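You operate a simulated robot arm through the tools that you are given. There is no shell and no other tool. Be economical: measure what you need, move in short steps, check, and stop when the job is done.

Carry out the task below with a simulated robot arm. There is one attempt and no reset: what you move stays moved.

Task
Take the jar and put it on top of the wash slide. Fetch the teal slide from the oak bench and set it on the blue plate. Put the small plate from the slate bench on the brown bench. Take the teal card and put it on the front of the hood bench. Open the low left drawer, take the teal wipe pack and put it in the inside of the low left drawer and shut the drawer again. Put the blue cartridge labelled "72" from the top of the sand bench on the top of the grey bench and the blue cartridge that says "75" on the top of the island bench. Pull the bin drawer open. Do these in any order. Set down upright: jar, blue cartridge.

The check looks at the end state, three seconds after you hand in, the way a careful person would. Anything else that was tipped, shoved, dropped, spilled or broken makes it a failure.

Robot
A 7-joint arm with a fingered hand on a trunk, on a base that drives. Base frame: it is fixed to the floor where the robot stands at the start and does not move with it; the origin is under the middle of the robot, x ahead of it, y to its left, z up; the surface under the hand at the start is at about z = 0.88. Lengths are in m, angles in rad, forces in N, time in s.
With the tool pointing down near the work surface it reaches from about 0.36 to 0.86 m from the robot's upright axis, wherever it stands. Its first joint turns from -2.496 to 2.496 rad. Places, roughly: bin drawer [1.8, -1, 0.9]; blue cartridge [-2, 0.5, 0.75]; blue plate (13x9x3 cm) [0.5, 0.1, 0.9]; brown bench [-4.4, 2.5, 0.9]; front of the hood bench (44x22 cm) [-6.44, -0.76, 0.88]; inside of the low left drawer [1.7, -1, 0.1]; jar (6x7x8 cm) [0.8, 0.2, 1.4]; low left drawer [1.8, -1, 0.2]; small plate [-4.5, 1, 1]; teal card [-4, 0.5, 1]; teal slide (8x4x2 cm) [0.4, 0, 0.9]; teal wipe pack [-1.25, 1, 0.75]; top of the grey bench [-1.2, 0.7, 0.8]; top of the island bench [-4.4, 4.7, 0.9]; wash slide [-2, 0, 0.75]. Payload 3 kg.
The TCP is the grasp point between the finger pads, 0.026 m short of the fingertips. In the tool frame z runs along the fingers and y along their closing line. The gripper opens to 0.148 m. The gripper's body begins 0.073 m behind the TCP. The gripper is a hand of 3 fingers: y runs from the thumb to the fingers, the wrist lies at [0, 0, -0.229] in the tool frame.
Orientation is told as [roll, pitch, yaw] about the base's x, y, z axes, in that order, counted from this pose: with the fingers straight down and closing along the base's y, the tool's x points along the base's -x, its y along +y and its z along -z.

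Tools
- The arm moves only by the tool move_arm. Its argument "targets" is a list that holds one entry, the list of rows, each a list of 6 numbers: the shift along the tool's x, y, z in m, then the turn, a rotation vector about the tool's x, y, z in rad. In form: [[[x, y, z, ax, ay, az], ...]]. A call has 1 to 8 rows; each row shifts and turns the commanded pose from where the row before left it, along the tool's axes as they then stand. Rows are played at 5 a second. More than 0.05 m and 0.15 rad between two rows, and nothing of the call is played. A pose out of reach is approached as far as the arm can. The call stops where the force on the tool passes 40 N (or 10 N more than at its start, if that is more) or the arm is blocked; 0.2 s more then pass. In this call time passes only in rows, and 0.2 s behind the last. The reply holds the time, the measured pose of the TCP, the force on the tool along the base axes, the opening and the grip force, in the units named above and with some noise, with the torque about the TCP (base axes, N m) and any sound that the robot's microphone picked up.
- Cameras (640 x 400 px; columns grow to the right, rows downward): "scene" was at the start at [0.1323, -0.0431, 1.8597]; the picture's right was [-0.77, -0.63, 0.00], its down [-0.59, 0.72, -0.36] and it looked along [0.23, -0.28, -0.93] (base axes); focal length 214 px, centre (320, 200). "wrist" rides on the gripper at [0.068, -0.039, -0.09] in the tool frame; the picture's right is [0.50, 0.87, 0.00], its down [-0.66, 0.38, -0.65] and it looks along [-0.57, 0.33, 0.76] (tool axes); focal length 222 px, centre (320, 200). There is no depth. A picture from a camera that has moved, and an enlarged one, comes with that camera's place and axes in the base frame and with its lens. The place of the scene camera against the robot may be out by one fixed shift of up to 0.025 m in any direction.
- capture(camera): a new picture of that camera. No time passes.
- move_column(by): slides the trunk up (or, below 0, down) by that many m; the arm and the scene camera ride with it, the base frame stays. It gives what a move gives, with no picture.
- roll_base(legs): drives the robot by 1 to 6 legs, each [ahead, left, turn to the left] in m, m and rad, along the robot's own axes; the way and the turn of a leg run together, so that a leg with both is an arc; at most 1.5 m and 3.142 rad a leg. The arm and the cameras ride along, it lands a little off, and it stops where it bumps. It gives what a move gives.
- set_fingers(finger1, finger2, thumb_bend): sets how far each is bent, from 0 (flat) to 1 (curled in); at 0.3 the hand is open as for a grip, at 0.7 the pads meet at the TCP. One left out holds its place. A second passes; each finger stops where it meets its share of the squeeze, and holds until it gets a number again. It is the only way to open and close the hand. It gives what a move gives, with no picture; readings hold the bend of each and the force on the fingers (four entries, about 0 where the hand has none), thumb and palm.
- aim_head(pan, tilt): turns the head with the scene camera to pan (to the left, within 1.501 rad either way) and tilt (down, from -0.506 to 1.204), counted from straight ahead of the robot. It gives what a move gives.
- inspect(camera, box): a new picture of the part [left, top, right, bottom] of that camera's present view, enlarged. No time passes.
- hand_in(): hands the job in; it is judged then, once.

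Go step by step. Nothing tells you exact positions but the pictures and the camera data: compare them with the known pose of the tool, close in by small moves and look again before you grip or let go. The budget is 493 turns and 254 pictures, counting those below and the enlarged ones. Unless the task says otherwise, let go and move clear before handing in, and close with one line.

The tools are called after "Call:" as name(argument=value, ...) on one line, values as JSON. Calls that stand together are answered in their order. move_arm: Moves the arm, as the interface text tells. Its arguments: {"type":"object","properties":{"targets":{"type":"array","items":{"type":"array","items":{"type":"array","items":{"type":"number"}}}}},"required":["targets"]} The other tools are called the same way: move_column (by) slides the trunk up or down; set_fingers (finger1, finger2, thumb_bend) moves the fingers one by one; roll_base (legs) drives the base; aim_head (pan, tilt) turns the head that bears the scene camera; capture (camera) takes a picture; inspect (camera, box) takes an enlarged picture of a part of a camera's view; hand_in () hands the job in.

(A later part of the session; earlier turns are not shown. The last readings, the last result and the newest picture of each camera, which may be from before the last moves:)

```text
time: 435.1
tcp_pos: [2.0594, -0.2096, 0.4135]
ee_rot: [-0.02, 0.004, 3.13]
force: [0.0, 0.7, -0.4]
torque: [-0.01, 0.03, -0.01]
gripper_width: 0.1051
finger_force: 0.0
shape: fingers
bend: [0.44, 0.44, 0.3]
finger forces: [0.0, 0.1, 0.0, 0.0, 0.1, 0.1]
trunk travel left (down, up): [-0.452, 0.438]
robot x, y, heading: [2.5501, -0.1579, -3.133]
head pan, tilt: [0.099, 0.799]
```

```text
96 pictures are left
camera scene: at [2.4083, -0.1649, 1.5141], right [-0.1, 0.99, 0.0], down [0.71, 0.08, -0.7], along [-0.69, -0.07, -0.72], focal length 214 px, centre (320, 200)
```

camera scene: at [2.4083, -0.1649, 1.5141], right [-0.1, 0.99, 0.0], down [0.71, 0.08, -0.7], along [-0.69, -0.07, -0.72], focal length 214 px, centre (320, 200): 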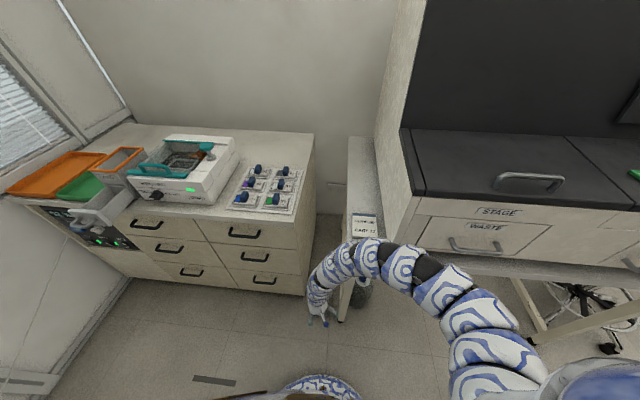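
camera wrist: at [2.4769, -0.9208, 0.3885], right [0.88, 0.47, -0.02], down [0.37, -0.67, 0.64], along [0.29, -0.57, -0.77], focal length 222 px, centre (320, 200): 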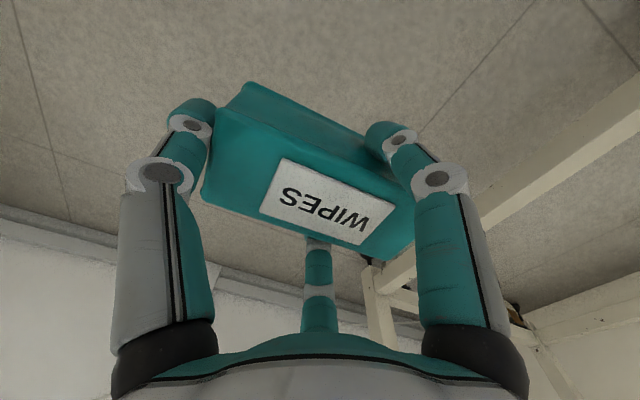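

The arm brushed the analyser's table end while turning; step left (away from it) and then raise the arm relative to the trunk and retract.

Call:
roll_base(legs=[[0, 0.15, 0]])

Call:
move_column(by=-0.15)

Call:
move_arm(targets=[[[0.0, 0, -0.045, 0, 0, 0], [0.0, 0, -0.045, 0, 0, 0], [0.02, 0, -0.04, 0, 0, 0], [0.03, 0, -0.03, 0, 0, 0], [0.03, 0, 0, 0, 0, 0]]])

Call:
capture(camera="scene")

```text
time: 436.5
tcp_pos: [2.0615, -0.36, 0.4129]
ee_rot: [-0.02, 0.004, 3.133]
force: [-0.4, -0.6, 0.4]
torque: [-0.03, -0.02, 0.0]
gripper_width: 0.1052
finger_force: 0.2
shape: fingers
bend: [0.44, 0.44, 0.3]
finger forces: [0.0, 0.0, 0.1, 0.0, 0.1, 0.1]
trunk travel left (down, up): [-0.452, 0.438]
robot x, y, heading: [2.5524, -0.3087, -3.133]
head pan, tilt: [0.099, 0.799]
```

```text
time: 438.3
tcp_pos: [2.0608, -0.3607, 0.2644]
ee_rot: [-0.019, 0.005, 3.131]
force: [-0.2, -0.9, -0.4]
torque: [0.0, 0.05, -0.01]
gripper_width: 0.1052
finger_force: 0.1
shape: fingers
bend: [0.44, 0.44, 0.3]
finger forces: [0.1, 0.1, 0.0, 0.0, 0.0, 0.1]
trunk travel left (down, up): [-0.302, 0.588]
robot x, y, heading: [2.5488, -0.303, -3.132]
head pan, tilt: [0.099, 0.799]
```

```text
time: 439.5
tcp_pos: [2.0471, -0.4267, 0.3106]
ee_rot: [-0.021, 0.008, 3.132]
force: [0.0, -0.9, 0.3]
torque: [0.01, 0.02, -0.02]
gripper_width: 0.1049
finger_force: 0.1
shape: fingers
bend: [0.44, 0.44, 0.3]
finger forces: [0.0, 0.0, 0.0, 0.1, 0.1, 0.0]
out of reach, approached as far as the arm can: row 1, 2, 3, 4, 5
trunk travel left (down, up): [-0.302, 0.588]
robot x, y, heading: [2.5523, -0.3075, -3.136]
head pan, tilt: [0.099, 0.799]
```

```text
95 pictures are left
camera scene: at [2.4083, -0.3166, 1.364], right [-0.11, 0.99, 0.0], down [0.71, 0.08, -0.7], along [-0.69, -0.07, -0.72], focal length 214 px, centre (320, 200)
```

scene: 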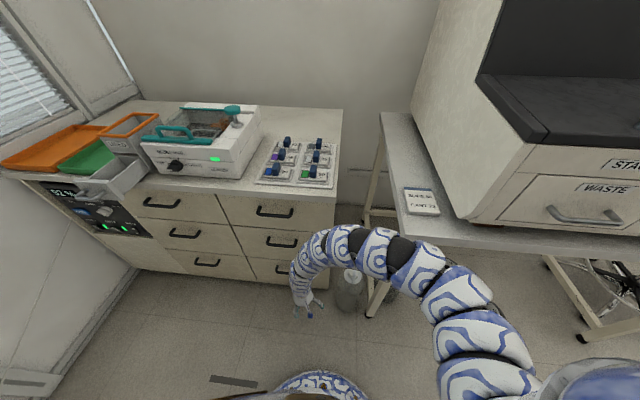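

Tuck the fingers in and sidestep left in front of the drawers in two stages.

Call:
set_fingers(finger1=0.65, finger2=0.65, thumb_bend=0.6)

Call:
roll_base(legs=[[-0.01, 0.4, 0]])

Call:
move_arm(targets=[[[0.02, 0, -0.045, 0, 0, 0], [0.03, 0, -0.04, 0, 0, 0], [0.03, 0, -0.04, 0, 0, 0]]])

Call:
capture(camera="scene")

```text
time: 440.5
tcp_pos: [2.0465, -0.4263, 0.3107]
ee_rot: [-0.021, 0.007, 3.131]
force: [-0.6, 0.1, 0.2]
torque: [0.0, -0.01, -0.01]
gripper_width: 0.0224
finger_force: 0.0
shape: fingers
bend: [0.65, 0.65, 0.6]
finger forces: [0.0, 0.0, 0.0, 0.1, 0.1, 0.1]
trunk travel left (down, up): [-0.302, 0.588]
robot x, y, heading: [2.5544, -0.3109, -3.138]
head pan, tilt: [0.099, 0.799]
```

```text
time: 442.7
tcp_pos: [2.0527, -0.772, 0.312]
ee_rot: [-0.02, 0.01, -3.015]
force: [0.9, 0.2, -0.2]
torque: [0.0, -0.03, 0.03]
gripper_width: 0.0225
finger_force: 0.2
shape: fingers
bend: [0.65, 0.65, 0.6]
finger forces: [0.1, 0.1, 0.0, 0.0, 0.1, 0.1]
trunk travel left (down, up): [-0.302, 0.588]
robot x, y, heading: [2.5355, -0.5801, -2.992]
head pan, tilt: [0.099, 0.799]
stopped in leg 1: the robot was blocked; the commanded pose is now the measured one
```

```text
time: 443.5
tcp_pos: [2.069, -0.8391, 0.3569]
ee_rot: [-0.022, 0.01, -3.015]
force: [0.0, -0.5, -0.3]
torque: [0.0, -0.03, -0.03]
gripper_width: 0.0223
finger_force: 0.1
shape: fingers
bend: [0.65, 0.65, 0.6]
finger forces: [0.1, 0.1, 0.0, 0.0, 0.0, 0.0]
out of reach, approached as far as the arm can: row 1, 2, 3
trunk travel left (down, up): [-0.302, 0.588]
robot x, y, heading: [2.5336, -0.5851, -2.996]
head pan, tilt: [0.099, 0.799]
```

```text
94 pictures are left
camera scene: at [2.3961, -0.6144, 1.364], right [-0.24, 0.97, 0.0], down [0.7, 0.17, -0.7], along [-0.68, -0.17, -0.72], focal length 214 px, centre (320, 200)
```

scene: 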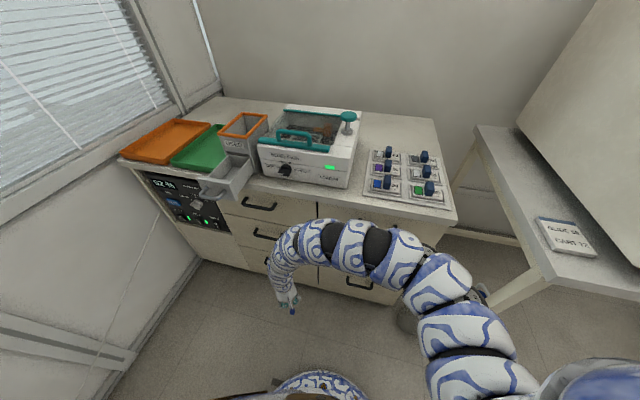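

Blocked by the cart corner, but from here the hand is right in front of the low handle with the elbow clear. Rotate the hand so the thumb faces the drawer.

Call:
move_arm(targets=[[[0, 0, 0, 0, 0, -0.145], [0, 0, 0, 0, 0, -0.145], [0, 0, 0, 0, 0, -0.145], [0, 0, 0, 0, 0, -0.145], [0, 0, 0, 0, 0, -0.145]]])

Call:
move_arm(targets=[[[0, 0, 0, 0, 0, -0.145], [0, 0, 0, 0, 0, -0.145], [0, 0, 0, 0, 0, -0.145], [0, 0, 0, 0, 0, -0.145], [0, 0, 0, 0, 0, -0.139]]])

Call:
capture(camera="wrist")

```text
time: 444.7
tcp_pos: [2.0712, -0.8379, 0.3566]
ee_rot: [-0.011, 0.018, -2.287]
force: [-0.2, 0.6, 0.7]
torque: [0.0, -0.01, -0.03]
gripper_width: 0.0223
finger_force: 0.0
shape: fingers
bend: [0.65, 0.65, 0.6]
finger forces: [0.0, 0.0, 0.0, 0.0, 0.0, 0.0]
trunk travel left (down, up): [-0.302, 0.588]
robot x, y, heading: [2.5359, -0.5811, -2.994]
head pan, tilt: [0.099, 0.799]
```

```text
time: 445.9
tcp_pos: [2.0703, -0.8388, 0.3563]
ee_rot: [0.004, 0.023, -1.566]
force: [0.7, -0.1, 0.6]
torque: [-0.03, 0.03, -0.02]
gripper_width: 0.0224
finger_force: 0.0
shape: fingers
bend: [0.65, 0.65, 0.6]
finger forces: [0.0, 0.0, 0.1, 0.0, 0.1, 0.1]
trunk travel left (down, up): [-0.302, 0.588]
robot x, y, heading: [2.5358, -0.5858, -2.996]
head pan, tilt: [0.099, 0.799]
```

```text
93 pictures are left
camera wrist: at [2.0307, -0.7734, 0.4465], right [0.86, 0.5, 0.02], down [0.38, -0.67, 0.64], along [0.33, -0.55, -0.77], focal length 222 px, centre (320, 200)
```

wrist: 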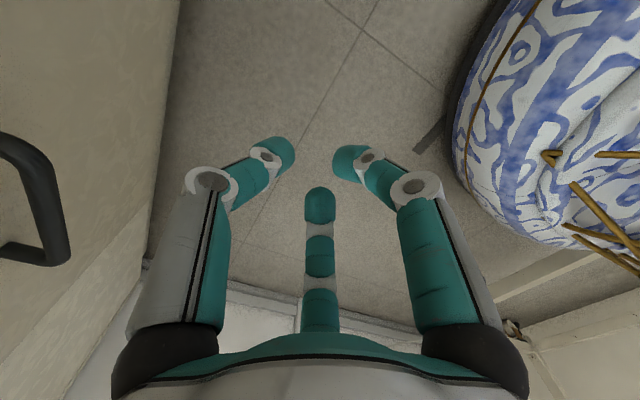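

The handle is on the thumb side. Curl the fingers, extend the thumb, rise a bit, tilt, and move over the gap behind the bar.

Call:
set_fingers(finger1=1.0, finger2=1.0, thumb_bend=0.44)

Call:
move_column(by=0.075)

Call:
move_arm(targets=[[[-0.03, 0, 0, 0.12, 0, 0], [-0.03, 0, 0, 0.12, 0, 0], [-0.026, 0, 0, 0.11, 0, 0]]])

Call:
capture(camera="wrist")

```text
time: 446.9
tcp_pos: [2.071, -0.8394, 0.3563]
ee_rot: [0.006, 0.022, -1.57]
force: [0.3, -0.4, 0.7]
torque: [-0.01, 0.01, -0.02]
gripper_width: 0.0425
finger_force: 0.0
shape: fingers
bend: [0.89, 0.89, 0.44]
finger forces: [0.1, 0.1, 0.0, 0.1, 0.0, 0.0]
trunk travel left (down, up): [-0.302, 0.588]
robot x, y, heading: [2.5379, -0.5848, -2.998]
head pan, tilt: [0.099, 0.799]
```

```text
time: 448.0
tcp_pos: [2.0713, -0.8383, 0.4303]
ee_rot: [0.006, 0.023, -1.569]
force: [-0.2, 0.1, -0.2]
torque: [0.0, 0.01, -0.01]
gripper_width: 0.0446
finger_force: 0.1
shape: fingers
bend: [0.92, 0.92, 0.44]
finger forces: [0.0, 0.0, 0.0, 0.0, 0.0, 0.1]
trunk travel left (down, up): [-0.377, 0.513]
robot x, y, heading: [2.5426, -0.5841, -2.992]
head pan, tilt: [0.099, 0.799]
```

```text
time: 448.8
tcp_pos: [2.0709, -0.9262, 0.4283]
ee_rot: [-0.344, 0.021, -1.569]
force: [-0.6, -0.6, 1.2]
torque: [-0.04, -0.02, 0.0]
gripper_width: 0.0449
finger_force: 0.1
shape: fingers
bend: [0.93, 0.92, 0.44]
finger forces: [0.0, 0.0, 0.0, 0.0, 0.0, 0.1]
trunk travel left (down, up): [-0.377, 0.513]
robot x, y, heading: [2.5393, -0.5847, -2.998]
head pan, tilt: [0.099, 0.799]
```

```text
92 pictures are left
camera wrist: at [2.065, -0.8596, 0.527], right [0.81, 0.51, -0.28], down [0.58, -0.66, 0.47], along [0.05, -0.55, -0.83], focal length 222 px, centre (320, 200)
```

wrist: 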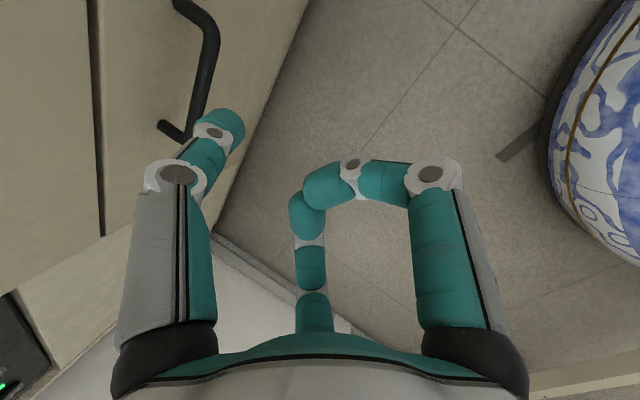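

Bar: x≈1.936, y -0.91…-1.0. Bring the thumb over the gap, then lower by the trunk.

Call:
move_arm(targets=[[[-0.009, -0.0276, 0.0099, 0, 0, 0], [-0.009, -0.0276, 0.0099, 0, 0, 0], [-0.009, -0.0276, 0.0099, 0, 0, 0]]])

Call:
capture(camera="wrist")

```text
time: 449.6
tcp_pos: [1.9819, -0.9496, 0.4284]
ee_rot: [-0.346, 0.025, -1.569]
force: [0.3, 0.5, -0.7]
torque: [0.02, -0.01, 0.01]
gripper_width: 0.0452
finger_force: 0.1
shape: fingers
bend: [0.93, 0.92, 0.44]
finger forces: [0.1, 0.1, 0.0, 0.1, 0.0, 0.1]
trunk travel left (down, up): [-0.377, 0.513]
robot x, y, heading: [2.5389, -0.5853, -2.995]
head pan, tilt: [0.099, 0.799]
```

```text
91 pictures are left
camera wrist: at [1.9765, -0.8859, 0.5272], right [0.81, 0.51, -0.28], down [0.58, -0.67, 0.47], along [0.05, -0.55, -0.84], focal length 222 px, centre (320, 200)
```

wrist: 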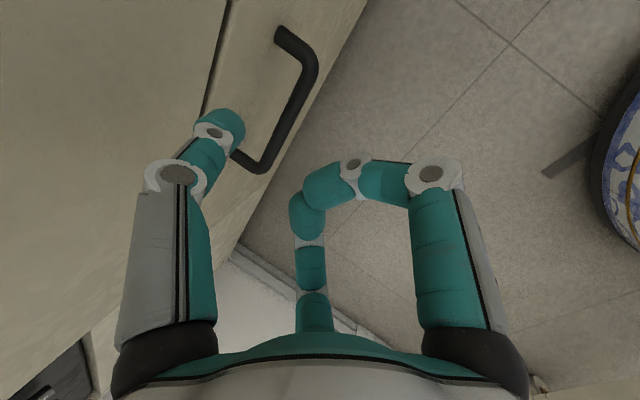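

Call:
move_arm(targets=[[[0, -0.0075, 0.0027, 0, 0, 0]]])

Call:
move_column(by=-0.05)

Call:
capture(camera="wrist")

```text
time: 450.0
tcp_pos: [1.9746, -0.9509, 0.4286]
ee_rot: [-0.345, 0.022, -1.569]
force: [0.5, -0.2, 0.0]
torque: [-0.04, -0.01, -0.01]
gripper_width: 0.0454
finger_force: 0.0
shape: fingers
bend: [0.93, 0.92, 0.44]
finger forces: [0.0, 0.1, 0.1, 0.0, 0.1, 0.0]
trunk travel left (down, up): [-0.377, 0.513]
robot x, y, heading: [2.5361, -0.5866, -2.997]
head pan, tilt: [0.099, 0.799]
```

```text
time: 450.9
tcp_pos: [1.9749, -0.9513, 0.3786]
ee_rot: [-0.347, 0.024, -1.567]
force: [-1.0, 1.0, 0.1]
torque: [0.02, 0.02, 0.02]
gripper_width: 0.0451
finger_force: 0.1
shape: fingers
bend: [0.93, 0.92, 0.44]
finger forces: [0.0, 0.0, 0.0, 0.0, 0.0, 0.1]
trunk travel left (down, up): [-0.327, 0.563]
robot x, y, heading: [2.5389, -0.5869, -2.994]
head pan, tilt: [0.099, 0.799]
```

```text
90 pictures are left
camera wrist: at [1.9689, -0.8866, 0.4771], right [0.81, 0.51, -0.28], down [0.58, -0.66, 0.47], along [0.05, -0.55, -0.84], focal length 222 px, centre (320, 200)
```

wrist: 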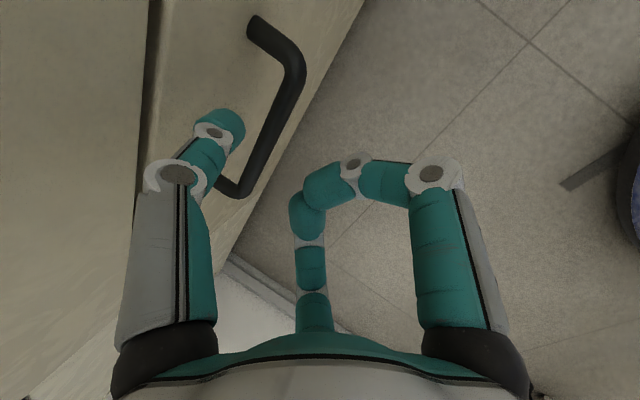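

The thumb is over the gap. Lower 4 cm more.

Call:
move_column(by=-0.025)

Call:
move_column(by=-0.015)

Call:
capture(camera="wrist")

```text
time: 451.6
tcp_pos: [1.9753, -0.9524, 0.3531]
ee_rot: [-0.345, 0.023, -1.569]
force: [0.5, -0.5, 0.3]
torque: [0.02, 0.03, -0.03]
gripper_width: 0.0454
finger_force: 0.0
shape: fingers
bend: [0.93, 0.92, 0.44]
finger forces: [0.0, 0.1, 0.0, 0.0, 0.1, 0.1]
trunk travel left (down, up): [-0.302, 0.588]
robot x, y, heading: [2.5374, -0.5811, -2.996]
head pan, tilt: [0.099, 0.799]
```

```text
time: 452.2
tcp_pos: [1.9743, -0.951, 0.3388]
ee_rot: [-0.345, 0.024, -1.569]
force: [-1.2, -0.4, 3.5]
torque: [0.03, 0.28, 0.01]
gripper_width: 0.0494
finger_force: 2.0
shape: fingers
bend: [0.93, 0.92, 0.42]
finger forces: [0.1, 0.0, 0.1, 0.1, 3.7, 0.1]
trunk travel left (down, up): [-0.287, 0.603]
robot x, y, heading: [2.5328, -0.5809, -2.992]
head pan, tilt: [0.099, 0.799]
```

```text
89 pictures are left
camera wrist: at [1.9687, -0.8866, 0.4374], right [0.81, 0.51, -0.28], down [0.58, -0.66, 0.47], along [0.05, -0.55, -0.83], focal length 222 px, centre (320, 200)
```

wrist: 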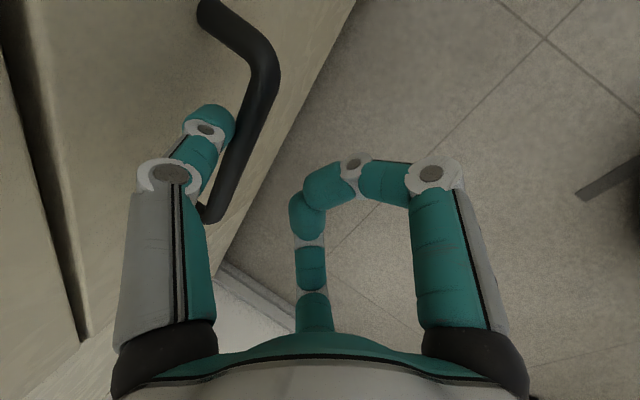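

Hooked behind the bar. Pull along +x.

Call:
move_arm(targets=[[[0, 0.0188, -0.0067, 0, 0, 0], [0, 0.0188, -0.0067, 0, 0, 0]]])

Call:
capture(camera="wrist")

```text
time: 452.8
tcp_pos: [2.0156, -0.9524, 0.3371]
ee_rot: [-0.343, 0.022, -1.57]
force: [0.1, 1.1, -1.1]
torque: [0.0, 0.01, -0.03]
gripper_width: 0.0453
finger_force: 0.0
shape: fingers
bend: [0.93, 0.92, 0.44]
finger forces: [0.0, 0.0, 0.0, 0.0, 0.0, 0.0]
trunk travel left (down, up): [-0.287, 0.603]
robot x, y, heading: [2.5379, -0.5836, -2.994]
head pan, tilt: [0.099, 0.799]
```

```text
88 pictures are left
camera wrist: at [2.0097, -0.8873, 0.436], right [0.81, 0.51, -0.28], down [0.58, -0.66, 0.47], along [0.05, -0.55, -0.83], focal length 222 px, centre (320, 200)
```

wrist: 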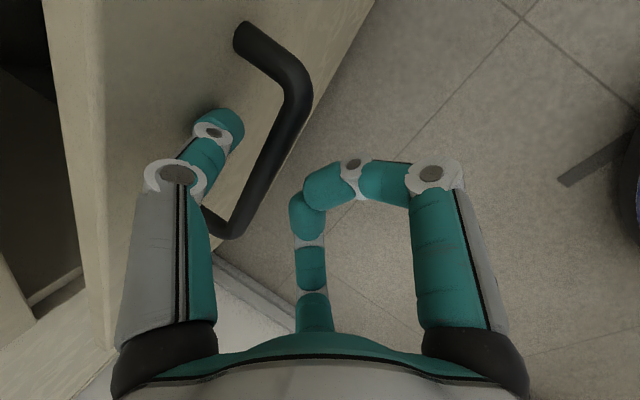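

The drawer is opening easily. Continue pulling.

Call:
move_arm(targets=[[[0, 0.0188, -0.0067, 0, 0, 0], [0, 0.0188, -0.0067, 0, 0, 0], [0, 0.0188, -0.0067, 0, 0, 0]]])

Call:
capture(camera="wrist")

Call:
capture(camera="scene")

```text
time: 453.6
tcp_pos: [2.0755, -0.9518, 0.3379]
ee_rot: [-0.345, 0.021, -1.568]
force: [-0.1, 0.4, -0.1]
torque: [0.04, -0.02, 0.04]
gripper_width: 0.0459
finger_force: 0.1
shape: fingers
bend: [0.93, 0.93, 0.44]
finger forces: [0.0, 0.1, 0.0, 0.1, 0.1, 0.0]
trunk travel left (down, up): [-0.287, 0.603]
robot x, y, heading: [2.5354, -0.5802, -2.989]
head pan, tilt: [0.099, 0.799]
```

```text
87 pictures are left
camera wrist: at [2.0691, -0.8866, 0.4364], right [0.81, 0.51, -0.28], down [0.58, -0.66, 0.47], along [0.05, -0.55, -0.84], focal length 222 px, centre (320, 200)
```

wrist: 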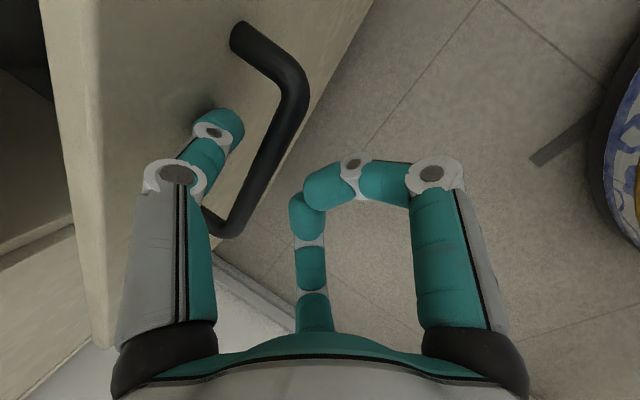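

```text
86 pictures are left
camera scene: at [2.3961, -0.6147, 1.349], right [-0.24, 0.97, 0.0], down [0.7, 0.17, -0.7], along [-0.68, -0.17, -0.72], focal length 214 px, centre (320, 200)
```

scene: 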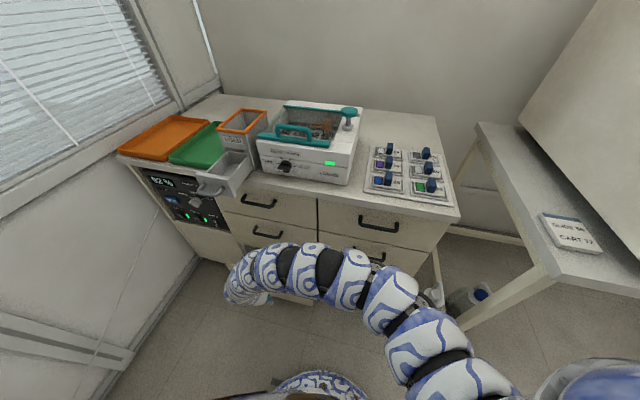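

Call:
move_arm(targets=[[[0, 0.0188, -0.0067, 0, 0, 0], [0, 0.0188, -0.0067, 0, 0, 0], [0, 0.0188, -0.0067, 0, 0, 0], [0, 0.0188, -0.0067, 0, 0, 0], [0, 0.0188, -0.0067, 0, 0, 0]]])

Call:
capture(camera="wrist")

```text
time: 454.8
tcp_pos: [2.1759, -0.9506, 0.3379]
ee_rot: [-0.342, 0.02, -1.569]
force: [0.6, -0.3, -0.2]
torque: [0.0, 0.02, 0.0]
gripper_width: 0.0457
finger_force: 0.2
shape: fingers
bend: [0.93, 0.93, 0.44]
finger forces: [0.0, 0.0, 0.0, 0.0, 0.0, 0.0]
trunk travel left (down, up): [-0.287, 0.603]
robot x, y, heading: [2.5345, -0.5859, -2.993]
head pan, tilt: [0.099, 0.799]
```

```text
85 pictures are left
camera wrist: at [2.1692, -0.8862, 0.4364], right [0.81, 0.51, -0.28], down [0.58, -0.66, 0.47], along [0.05, -0.55, -0.83], focal length 222 px, centre (320, 200)
```

wrist: 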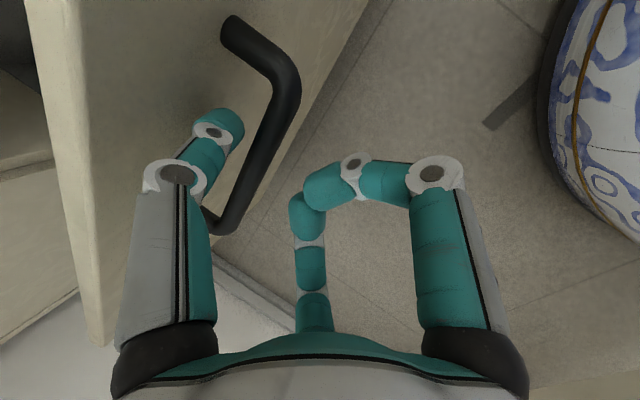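

Call:
move_arm(targets=[[[0, 0.0188, -0.0067, 0, 0, 0], [0, 0.0188, -0.0067, 0, 0, 0], [0, 0.0188, -0.0067, 0, 0, 0]]])

Call:
capture(camera="wrist")

Call:
capture(camera="scene")

```text
time: 455.6
tcp_pos: [2.2339, -0.9509, 0.3382]
ee_rot: [-0.346, 0.024, -1.571]
force: [0.0, 0.2, 0.0]
torque: [-0.01, -0.03, -0.01]
gripper_width: 0.0456
finger_force: 0.1
shape: fingers
bend: [0.94, 0.93, 0.44]
finger forces: [0.0, 0.0, 0.1, 0.0, 0.0, 0.1]
trunk travel left (down, up): [-0.287, 0.603]
robot x, y, heading: [2.5363, -0.5825, -2.997]
head pan, tilt: [0.099, 0.799]
```

```text
84 pictures are left
camera wrist: at [2.2286, -0.8858, 0.4366], right [0.81, 0.51, -0.28], down [0.58, -0.67, 0.47], along [0.05, -0.55, -0.84], focal length 222 px, centre (320, 200)
```

wrist: 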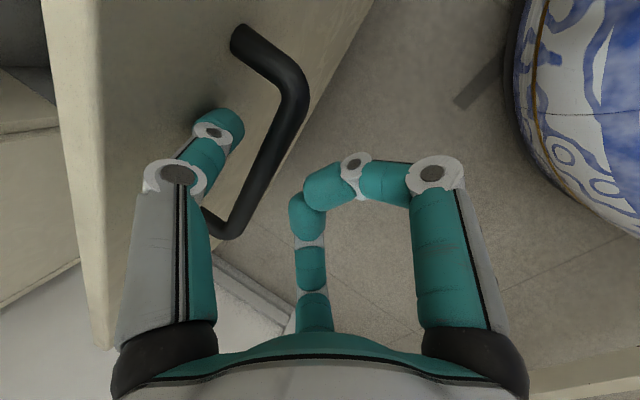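

```text
83 pictures are left
camera scene: at [2.3962, -0.6146, 1.349], right [-0.24, 0.97, 0.0], down [0.7, 0.17, -0.7], along [-0.68, -0.17, -0.72], focal length 214 px, centre (320, 200)
```

scene: 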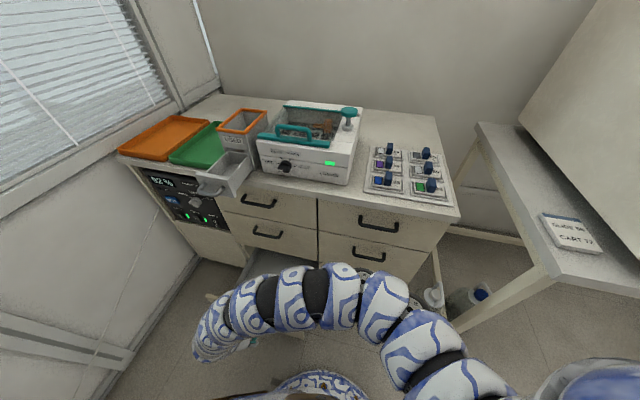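

Drawer is open ~0.26 m. Lift the thumb out and go fetch the pack.

Call:
move_column(by=0.15)

Call:
roll_base(legs=[[0, -0.45, 0]])

Call:
aim_head(pan=0.6, tilt=0.9)

Call:
capture(camera="scene")

```text
time: 457.4
tcp_pos: [2.2341, -0.9512, 0.4881]
ee_rot: [-0.344, 0.022, -1.569]
force: [-0.6, 0.5, -0.1]
torque: [0.01, 0.02, 0.01]
gripper_width: 0.0454
finger_force: 0.1
shape: fingers
bend: [0.94, 0.93, 0.44]
finger forces: [0.1, 0.0, 0.0, 0.0, 0.0, 0.0]
trunk travel left (down, up): [-0.437, 0.453]
robot x, y, heading: [2.5391, -0.585, -3.001]
head pan, tilt: [0.099, 0.799]
```

```text
time: 460.1
tcp_pos: [2.168, -0.5064, 0.4881]
ee_rot: [-0.346, 0.022, -1.568]
force: [-0.9, -0.4, 0.3]
torque: [0.02, -0.02, -0.01]
gripper_width: 0.0455
finger_force: 0.1
shape: fingers
bend: [0.94, 0.93, 0.44]
finger forces: [0.2, 0.0, 0.1, 0.1, 0.1, 0.0]
trunk travel left (down, up): [-0.437, 0.453]
robot x, y, heading: [2.4691, -0.136, -2.993]
head pan, tilt: [0.099, 0.799]
```

```text
time: 461.0
tcp_pos: [2.1697, -0.5076, 0.489]
ee_rot: [-0.345, 0.024, -1.567]
force: [-0.7, -0.4, -0.1]
torque: [-0.01, 0.01, 0.0]
gripper_width: 0.0452
finger_force: 0.0
shape: fingers
bend: [0.94, 0.93, 0.44]
finger forces: [0.0, 0.1, 0.0, 0.1, 0.1, 0.0]
trunk travel left (down, up): [-0.437, 0.453]
robot x, y, heading: [2.4725, -0.1379, -2.994]
head pan, tilt: [0.6, 0.901]
```

```text
82 pictures are left
camera scene: at [2.353, -0.2015, 1.4911], right [-0.68, 0.73, 0.0], down [0.57, 0.53, -0.62], along [-0.46, -0.42, -0.78], focal length 214 px, centre (320, 200)
```

scene: 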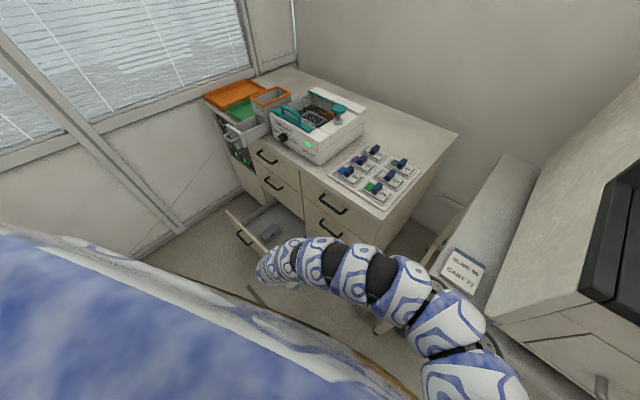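

Call:
inspect(camera="scene", box=[210, 180, 320, 270])

```text
4.44 times, centred on (265, 225) of scene
camera zoom: at [2.353, -0.2015, 1.4911], right [-0.68, 0.73, 0.0], down [0.57, 0.53, -0.62], along [-0.46, -0.42, -0.78], focal length 953 px, centre (564, 89)
```

zoom: 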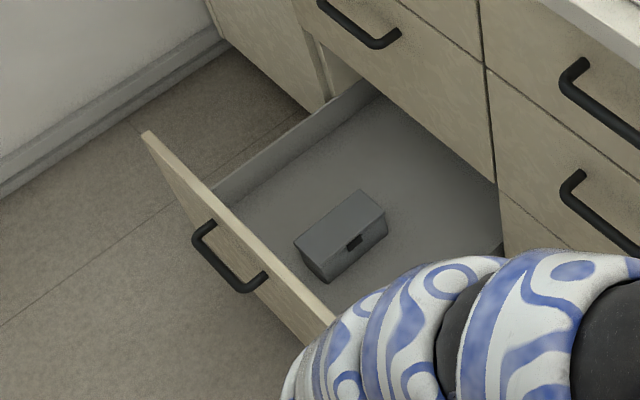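

There's a small grey box inside; the free south part near (2.04,-1.035) will take the pack. Drive to the pack, turning with the elbow on the free side.

Call:
roll_base(legs=[[-0.06, -0.45, 0], [0, 0, -2.0], [0, 0, -1.85]])

Call:
move_arm(targets=[[[0.03, -0.02, 0, -0.115, 0, 0], [0.03, -0.02, 0, -0.115, 0, 0], [0.03, -0.02, 0, -0.115, 0, 0], [0.03, -0.02, 0, 0, 0, 0.14], [0.03, -0.02, 0, 0, 0, 0.14], [0.0, 0, 0, 0, 0, 0.14], [0.0, 0, 0, 0, 0, 0.14]]])

```text
time: 473.0
tcp_pos: [2.9341, 0.3989, 0.4888]
ee_rot: [-0.345, 0.024, 0.864]
force: [0.0, -0.4, 0.5]
torque: [0.04, 0.0, 0.0]
gripper_width: 0.0472
finger_force: 0.0
shape: fingers
bend: [0.96, 0.95, 0.44]
finger forces: [0.1, 0.2, 0.1, 0.1, 0.0, 0.0]
trunk travel left (down, up): [-0.437, 0.453]
robot x, y, heading: [2.4642, 0.3182, -0.562]
head pan, tilt: [0.6, 0.901]
```

```text
time: 474.6
tcp_pos: [2.9513, 0.2421, 0.4631]
ee_rot: [-0.013, 0.022, 0.3]
force: [0.7, 0.4, 0.9]
torque: [-0.04, 0.02, -0.01]
gripper_width: 0.0475
finger_force: 0.0
shape: fingers
bend: [0.96, 0.95, 0.44]
finger forces: [0.0, 0.1, 0.1, 0.0, 0.0, 0.1]
out of reach, approached as far as the arm can: row 1, 2, 3, 4, 5
trunk travel left (down, up): [-0.437, 0.453]
robot x, y, heading: [2.4653, 0.3152, -0.561]
head pan, tilt: [0.6, 0.901]
```

Call:
move_arm(targets=[[[0.003, -0.042, 0, 0, 0, 0], [0.003, -0.042, 0, 0, 0, 0], [0.003, -0.042, 0, 0, 0, 0], [0.003, -0.042, 0, 0, 0, 0], [0.003, -0.042, 0, 0, 0, 0]]])

Call:
move_arm(targets=[[[0, 0, 0, 0, 0, 0.143], [0, 0, 0, 0, 0, 0.143], [0, 0, 0, 0, 0, 0.143], [0, 0, 0, 0, 0, 0.143], [0, 0, 0, 0, 0, 0.143], [0, 0, 0, 0, 0, 0.143], [0, 0, 0, 0, 0, 0.03]]])

Call:
set_fingers(finger1=0.42, finger2=0.42, thumb_bend=0.3)

Call:
capture(camera="wrist")

```text
time: 475.8
tcp_pos: [2.9996, 0.036, 0.4662]
ee_rot: [-0.012, 0.021, 0.306]
force: [0.1, 0.0, 0.6]
torque: [0.03, 0.03, 0.01]
gripper_width: 0.0476
finger_force: 0.1
shape: fingers
bend: [0.96, 0.95, 0.44]
finger forces: [0.0, 0.0, 0.1, 0.0, 0.1, 0.0]
trunk travel left (down, up): [-0.437, 0.453]
robot x, y, heading: [2.4636, 0.3162, -0.566]
head pan, tilt: [0.6, 0.901]
```

```text
time: 477.4
tcp_pos: [2.9981, 0.0374, 0.4661]
ee_rot: [-0.022, 0.003, -0.585]
force: [-0.3, 0.5, 0.5]
torque: [0.04, 0.02, -0.01]
gripper_width: 0.0472
finger_force: 0.1
shape: fingers
bend: [0.96, 0.95, 0.44]
finger forces: [0.0, 0.0, 0.0, 0.1, 0.0, 0.0]
trunk travel left (down, up): [-0.437, 0.453]
robot x, y, heading: [2.463, 0.3181, -0.562]
head pan, tilt: [0.6, 0.901]
```

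```text
time: 478.4
tcp_pos: [2.9988, 0.0364, 0.466]
ee_rot: [-0.022, 0.003, -0.581]
force: [0.4, -0.2, 0.0]
torque: [-0.03, -0.01, -0.04]
gripper_width: 0.1077
finger_force: 0.1
shape: fingers
bend: [0.42, 0.42, 0.3]
finger forces: [0.0, 0.1, 0.1, 0.0, 0.1, 0.0]
trunk travel left (down, up): [-0.437, 0.453]
robot x, y, heading: [2.4639, 0.3136, -0.559]
head pan, tilt: [0.6, 0.901]
```

```text
80 pictures are left
camera wrist: at [2.9225, 0.0433, 0.5569], right [0.06, 1.0, -0.02], down [0.76, -0.03, 0.64], along [0.64, -0.05, -0.77], focal length 222 px, centre (320, 200)
```

wrist: 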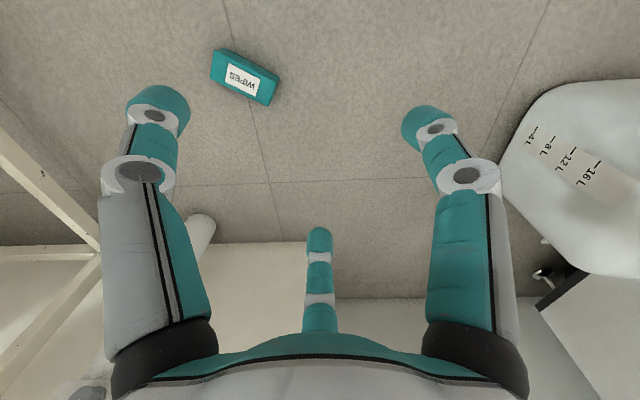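

Call:
roll_base(legs=[[0.102, -0.137, 0]])

Call:
move_column(by=-0.25)

Call:
capture(camera="wrist")

```text
time: 479.9
tcp_pos: [3.0126, -0.1349, 0.4674]
ee_rot: [-0.023, 0.004, -0.584]
force: [-0.1, 0.0, 0.5]
torque: [0.0, 0.0, -0.01]
gripper_width: 0.108
finger_force: 0.0
shape: fingers
bend: [0.42, 0.42, 0.3]
finger forces: [0.1, 0.0, 0.0, 0.1, 0.1, 0.0]
trunk travel left (down, up): [-0.437, 0.453]
robot x, y, heading: [2.478, 0.1428, -0.568]
head pan, tilt: [0.6, 0.901]
```

```text
time: 482.4
tcp_pos: [3.0124, -0.1344, 0.2178]
ee_rot: [-0.023, 0.003, -0.584]
force: [1.2, 0.5, 0.0]
torque: [0.0, -0.03, -0.01]
gripper_width: 0.1075
finger_force: 0.0
shape: fingers
bend: [0.42, 0.42, 0.3]
finger forces: [0.0, 0.0, 0.0, 0.0, 0.0, 0.1]
trunk travel left (down, up): [-0.187, 0.703]
robot x, y, heading: [2.4801, 0.1471, -0.567]
head pan, tilt: [0.6, 0.901]
```

```text
79 pictures are left
camera wrist: at [2.9363, -0.1284, 0.3069], right [0.06, 1.0, -0.02], down [0.76, -0.04, 0.64], along [0.64, -0.05, -0.77], focal length 222 px, centre (320, 200)
```

wrist: 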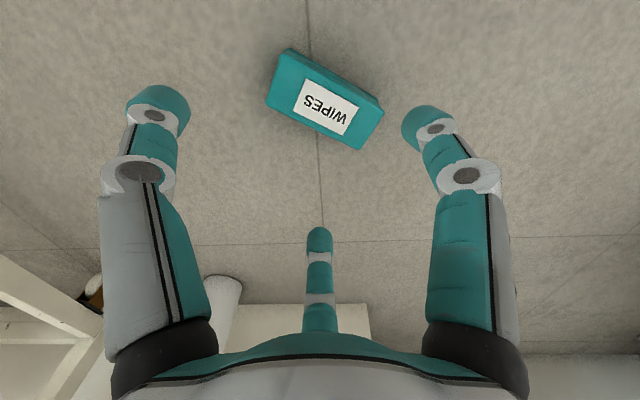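

Aligned. Lower fully, grip and lift.

Call:
move_column(by=-0.168)

Call:
set_fingers(finger1=0.52, finger2=0.52)

Call:
set_fingers(finger1=0.64, finger2=0.64, thumb_bend=0.42)

Call:
move_column(by=0.4)

Call:
capture(camera="wrist")

```text
time: 484.4
tcp_pos: [3.0135, -0.1347, 0.049]
ee_rot: [-0.022, 0.005, -0.584]
force: [-0.6, 0.0, -0.1]
torque: [0.07, 0.03, 0.0]
gripper_width: 0.1081
finger_force: 0.0
shape: fingers
bend: [0.42, 0.42, 0.3]
finger forces: [0.0, 0.0, 0.1, 0.1, 0.0, 0.0]
trunk travel left (down, up): [-0.019, 0.871]
robot x, y, heading: [2.4785, 0.1417, -0.556]
head pan, tilt: [0.6, 0.901]
```

```text
time: 485.4
tcp_pos: [3.013, -0.1345, 0.0496]
ee_rot: [-0.024, 0.004, -0.584]
force: [0.7, -0.1, 0.0]
torque: [0.01, 0.0, -0.01]
gripper_width: 0.0939
finger_force: 0.8
shape: fingers
bend: [0.52, 0.5, 0.3]
finger forces: [0.4, 1.3, 0.1, 0.0, 0.0, 0.0]
trunk travel left (down, up): [-0.019, 0.871]
robot x, y, heading: [2.4845, 0.1436, -0.564]
head pan, tilt: [0.6, 0.901]
```

```text
time: 486.4
tcp_pos: [3.0135, -0.1355, 0.0486]
ee_rot: [-0.022, 0.005, -0.585]
force: [-1.7, -0.7, 0.3]
torque: [0.04, -0.06, -0.01]
gripper_width: 0.0778
finger_force: 13.1
shape: fingers
bend: [0.54, 0.52, 0.38]
finger forces: [8.3, 9.2, 0.1, 0.0, 8.8, 0.0]
trunk travel left (down, up): [-0.019, 0.871]
robot x, y, heading: [2.4756, 0.1418, -0.564]
head pan, tilt: [0.6, 0.901]
```

```text
time: 490.2
tcp_pos: [3.0124, -0.1339, 0.4473]
ee_rot: [-0.023, 0.003, -0.585]
force: [0.2, 0.1, -2.7]
torque: [-0.01, 0.03, 0.05]
gripper_width: 0.0772
finger_force: 12.7
shape: fingers
bend: [0.54, 0.52, 0.39]
finger forces: [8.2, 9.0, 0.0, 0.0, 7.7, 0.0]
trunk travel left (down, up): [-0.419, 0.471]
robot x, y, heading: [2.4832, 0.1457, -0.56]
head pan, tilt: [0.6, 0.901]
```

```text
78 pictures are left
camera wrist: at [2.9363, -0.1285, 0.5388], right [0.06, 1.0, -0.02], down [0.76, -0.04, 0.64], along [0.64, -0.05, -0.77], focal length 222 px, centre (320, 200)
```

wrist: 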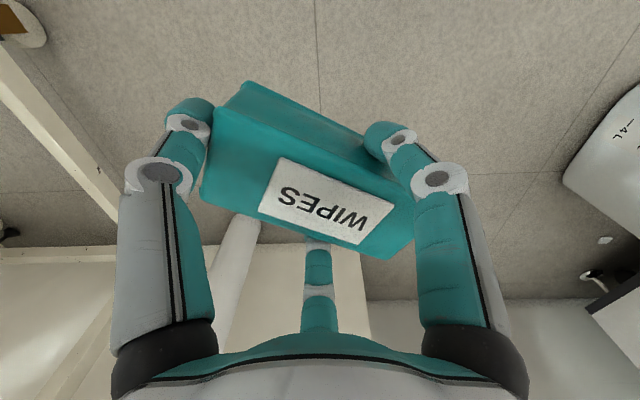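

Pack in hand. Now swing round (elbow on the free side) in the open area to face the cabinet.

Call:
roll_base(legs=[[0.2, 0.19, 0], [0, 0, -1.3], [0, 0, -1.13]])

Call:
move_column(by=0.12)

Call:
aim_head(pan=0.4, tilt=0.8)

Call:
capture(camera="scene")

```text
time: 498.2
tcp_pos: [2.1611, 0.0679, 0.4481]
ee_rot: [-0.022, 0.004, -3.029]
force: [-0.2, 0.3, -3.4]
torque: [0.0, -0.03, 0.0]
gripper_width: 0.0769
finger_force: 12.1
shape: fingers
bend: [0.54, 0.52, 0.39]
finger forces: [7.8, 8.7, 0.1, 0.0, 7.3, 0.0]
trunk travel left (down, up): [-0.419, 0.471]
robot x, y, heading: [2.7518, 0.1985, -3.007]
head pan, tilt: [0.6, 0.901]
```

```text
time: 499.7
tcp_pos: [2.1613, 0.0682, 0.5685]
ee_rot: [-0.022, 0.004, -3.028]
force: [-0.2, -0.1, -2.4]
torque: [0.05, -0.02, -0.01]
gripper_width: 0.0769
finger_force: 12.1
shape: fingers
bend: [0.54, 0.52, 0.39]
finger forces: [7.7, 8.7, 0.1, 0.0, 7.1, 0.0]
trunk travel left (down, up): [-0.539, 0.351]
robot x, y, heading: [2.7488, 0.1984, -3.011]
head pan, tilt: [0.6, 0.901]
```

```text
time: 500.4
tcp_pos: [2.1623, 0.0672, 0.5691]
ee_rot: [-0.024, 0.004, -3.03]
force: [-0.6, 0.9, -3.1]
torque: [0.02, -0.01, 0.0]
gripper_width: 0.0766
finger_force: 11.5
shape: fingers
bend: [0.54, 0.52, 0.39]
finger forces: [7.7, 8.7, 0.0, 0.0, 7.2, 0.1]
trunk travel left (down, up): [-0.539, 0.351]
robot x, y, heading: [2.7503, 0.1946, -3.006]
head pan, tilt: [0.4, 0.799]
```

```text
77 pictures are left
camera scene: at [2.6178, 0.1466, 1.6009], right [-0.51, 0.86, 0.0], down [0.62, 0.37, -0.7], along [-0.6, -0.36, -0.72], focal length 214 px, centre (320, 200)
```

scene: 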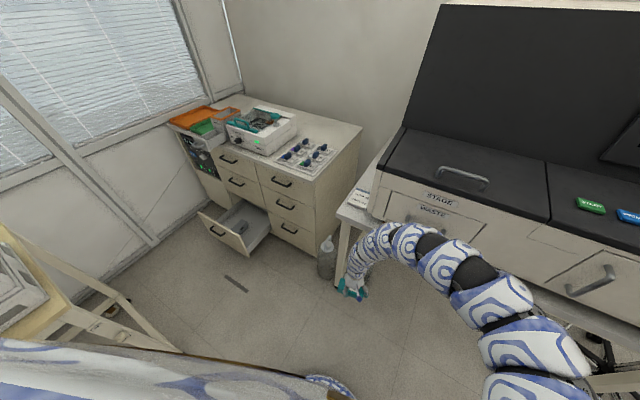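

Shift the hand to the robot's left and yaw it so the pack lies along x.

Call:
move_arm(targets=[[[0.008, 0.045, 0, 0, 0, 0], [0.008, 0.045, 0, 0, 0, 0], [0.008, 0.045, 0, 0, 0, 0], [0.008, 0.045, 0, 0, 0, 0], [0.008, 0.045, 0, 0, 0, 0], [0.008, 0.045, 0, 0, 0, 0]]])

Call:
move_arm(targets=[[[0, 0, 0, 0, 0, -0.146], [0, 0, 0, 0, 0, -0.146], [0, 0, 0, 0, 0, -0.146], [0, 0, 0, 0, 0, -0.146], [0, 0, 0, 0, 0, -0.146]]])

Call:
move_arm(targets=[[[0, 0, 0, 0, 0, -0.146], [0, 0, 0, 0, 0, -0.146], [0, 0, 0, 0, 0, -0.146], [0, 0, 0, 0, 0, -0.146], [0, 0, 0, 0, 0, -0.146]]])

```text
time: 501.8
tcp_pos: [2.2401, -0.194, 0.5615]
ee_rot: [-0.022, 0.005, -3.027]
force: [-0.1, -0.1, -2.6]
torque: [-0.01, -0.02, 0.0]
gripper_width: 0.0755
finger_force: 12.3
shape: fingers
bend: [0.54, 0.52, 0.39]
finger forces: [8.2, 9.2, 0.0, 0.0, 7.1, 0.0]
trunk travel left (down, up): [-0.539, 0.351]
robot x, y, heading: [2.7517, 0.1992, -3.009]
head pan, tilt: [0.4, 0.799]
```

```text
time: 503.0
tcp_pos: [2.2395, -0.1952, 0.5623]
ee_rot: [-0.013, 0.017, -2.294]
force: [0.7, 0.6, -2.4]
torque: [-0.02, 0.03, 0.0]
gripper_width: 0.0755
finger_force: 12.1
shape: fingers
bend: [0.54, 0.52, 0.39]
finger forces: [8.0, 9.1, 0.0, 0.0, 6.7, 0.0]
trunk travel left (down, up): [-0.539, 0.351]
robot x, y, heading: [2.7493, 0.1977, -3.005]
head pan, tilt: [0.4, 0.799]
```

```text
time: 504.2
tcp_pos: [2.2405, -0.1954, 0.5629]
ee_rot: [-0.001, 0.022, -1.565]
force: [-0.8, 0.0, -2.4]
torque: [-0.02, 0.03, -0.02]
gripper_width: 0.0754
finger_force: 11.5
shape: fingers
bend: [0.54, 0.52, 0.39]
finger forces: [7.9, 9.0, 0.1, 0.1, 6.5, 0.0]
trunk travel left (down, up): [-0.539, 0.351]
robot x, y, heading: [2.7485, 0.198, -3.003]
head pan, tilt: [0.4, 0.799]
```

Call:
roll_base(legs=[[0.13, 0.45, 0]])

Call:
capture(camera="wrist")

Call:
capture(camera="scene")

```text
time: 507.0
tcp_pos: [2.1735, -0.6546, 0.563]
ee_rot: [0.0, 0.022, -1.564]
force: [0.9, -0.5, -2.7]
torque: [0.0, 0.03, 0.0]
gripper_width: 0.0752
finger_force: 11.8
shape: fingers
bend: [0.54, 0.52, 0.39]
finger forces: [8.1, 9.0, 0.1, 0.0, 6.3, 0.1]
trunk travel left (down, up): [-0.539, 0.351]
robot x, y, heading: [2.6831, -0.2593, -3.008]
head pan, tilt: [0.4, 0.799]
```

```text
76 pictures are left
camera wrist: at [2.1333, -0.5888, 0.6532], right [0.86, 0.51, 0.01], down [0.38, -0.67, 0.64], along [0.33, -0.55, -0.77], focal length 222 px, centre (320, 200)
```

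wrist: 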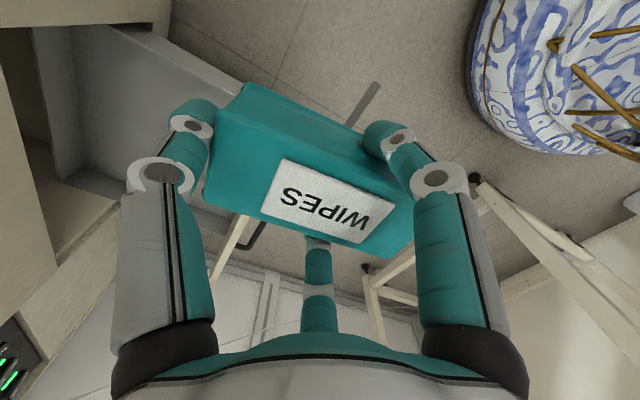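

```text
75 pictures are left
camera scene: at [2.5491, -0.312, 1.6009], right [-0.51, 0.86, 0.0], down [0.62, 0.37, -0.7], along [-0.6, -0.36, -0.72], focal length 214 px, centre (320, 200)
```

scene: 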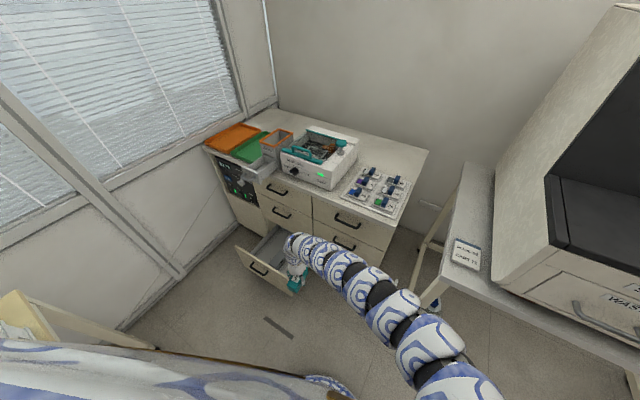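

Call:
roll_base(legs=[[0.136, 0.127, 0]])

Call:
capture(camera="wrist")

Call:
inspect(camera="scene", box=[230, 170, 370, 290])

```text
time: 508.6
tcp_pos: [2.0543, -0.7984, 0.5623]
ee_rot: [0.001, 0.022, -1.564]
force: [0.6, -0.7, -2.8]
torque: [-0.02, 0.0, 0.0]
gripper_width: 0.0753
finger_force: 11.8
shape: fingers
bend: [0.54, 0.52, 0.39]
finger forces: [7.9, 8.9, 0.0, 0.0, 6.5, 0.0]
trunk travel left (down, up): [-0.539, 0.351]
robot x, y, heading: [2.5648, -0.4084, -3.004]
head pan, tilt: [0.4, 0.799]
```

```text
74 pictures are left
camera wrist: at [2.0159, -0.7343, 0.6531], right [0.86, 0.5, 0.01], down [0.38, -0.67, 0.64], along [0.33, -0.55, -0.77], focal length 222 px, centre (320, 200)
```

wrist: 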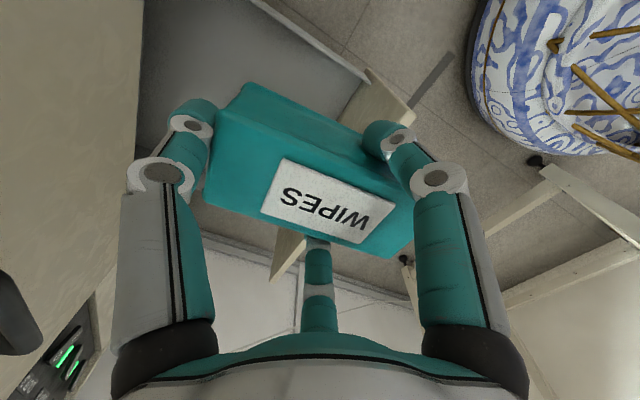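

```text
3.33 times, centred on (300, 230) of scene
camera zoom: at [2.4318, -0.4579, 1.6009], right [-0.51, 0.86, 0.0], down [0.62, 0.37, -0.7], along [-0.6, -0.36, -0.72], focal length 715 px, centre (387, 100)
```

zoom: 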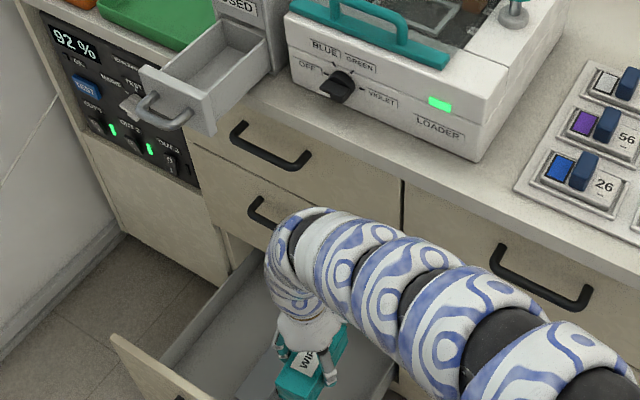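

The north gap is tight, so I'll use the wider south part: shift slightly south, lower below the bin drawer's level but above the grey box, then slide south.

Call:
move_arm(targets=[[[-0.035, 0, 0, 0, 0, 0]]])

Call:
move_column(by=-0.135)

Call:
move_arm(targets=[[[-0.04, 0, 0, 0, 0, 0], [-0.04, 0, 0, 0, 0, 0], [-0.04, 0, 0, 0, 0, 0]]])

Call:
capture(camera="wrist")

Call:
inspect(camera="scene", box=[210, 130, 350, 290])

```text
time: 508.9
tcp_pos: [2.0558, -0.8341, 0.5609]
ee_rot: [0.007, 0.022, -1.564]
force: [7.8, -4.9, -3.6]
torque: [0.27, 0.44, 0.02]
gripper_width: 0.0747
finger_force: 11.7
shape: fingers
bend: [0.55, 0.52, 0.4]
finger forces: [8.1, 10.3, 0.0, 0.0, 5.6, 0.0]
trunk travel left (down, up): [-0.539, 0.351]
robot x, y, heading: [2.5633, -0.4067, -3.004]
head pan, tilt: [0.4, 0.799]
```

```text
time: 510.6
tcp_pos: [2.0563, -0.835, 0.4266]
ee_rot: [0.001, 0.022, -1.564]
force: [0.7, 0.8, -2.5]
torque: [0.03, 0.0, 0.03]
gripper_width: 0.0747
finger_force: 12.2
shape: fingers
bend: [0.55, 0.52, 0.4]
finger forces: [8.3, 8.9, 0.1, 0.0, 6.6, 0.0]
trunk travel left (down, up): [-0.404, 0.486]
robot x, y, heading: [2.5663, -0.404, -3.003]
head pan, tilt: [0.4, 0.799]
```

```text
time: 511.4
tcp_pos: [2.0787, -0.8653, 0.443]
ee_rot: [0.001, 0.022, -1.566]
force: [-0.3, -1.4, -2.9]
torque: [-0.01, -0.01, -0.04]
gripper_width: 0.0745
finger_force: 12.2
shape: fingers
bend: [0.55, 0.53, 0.39]
finger forces: [8.7, 9.4, 0.1, 0.0, 6.6, 0.0]
out of reach, approached as far as the arm can: row 1, 2, 3
trunk travel left (down, up): [-0.404, 0.486]
robot x, y, heading: [2.5646, -0.4034, -3.002]
head pan, tilt: [0.4, 0.799]
```

```text
72 pictures are left
camera wrist: at [2.0386, -0.8005, 0.5341], right [0.86, 0.5, 0.01], down [0.38, -0.67, 0.64], along [0.33, -0.55, -0.77], focal length 222 px, centre (320, 200)
```

wrist: 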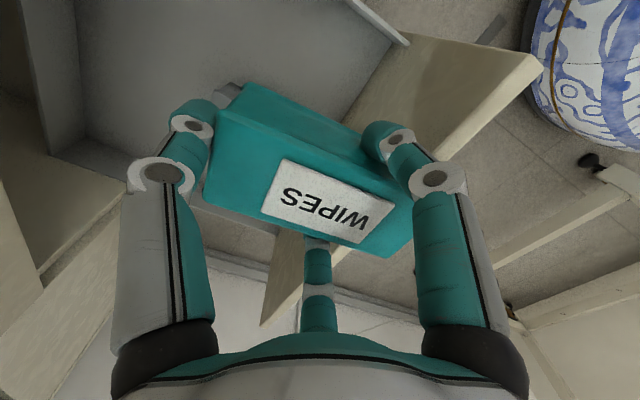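

```text
2.50 times, centred on (280, 210) of scene
camera zoom: at [2.4322, -0.4578, 1.4659], right [-0.51, 0.86, 0.0], down [0.62, 0.37, -0.7], along [-0.6, -0.36, -0.72], focal length 536 px, centre (420, 175)
```

zoom: 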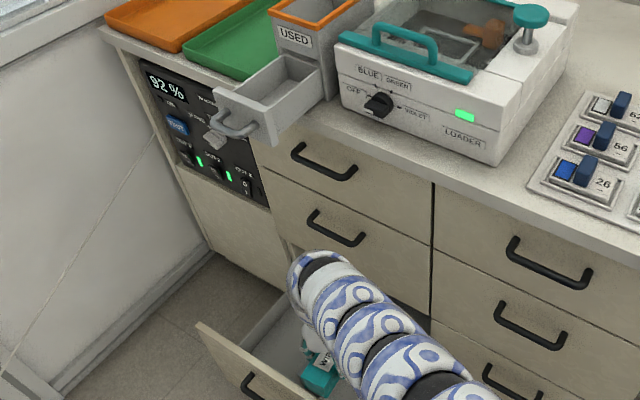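

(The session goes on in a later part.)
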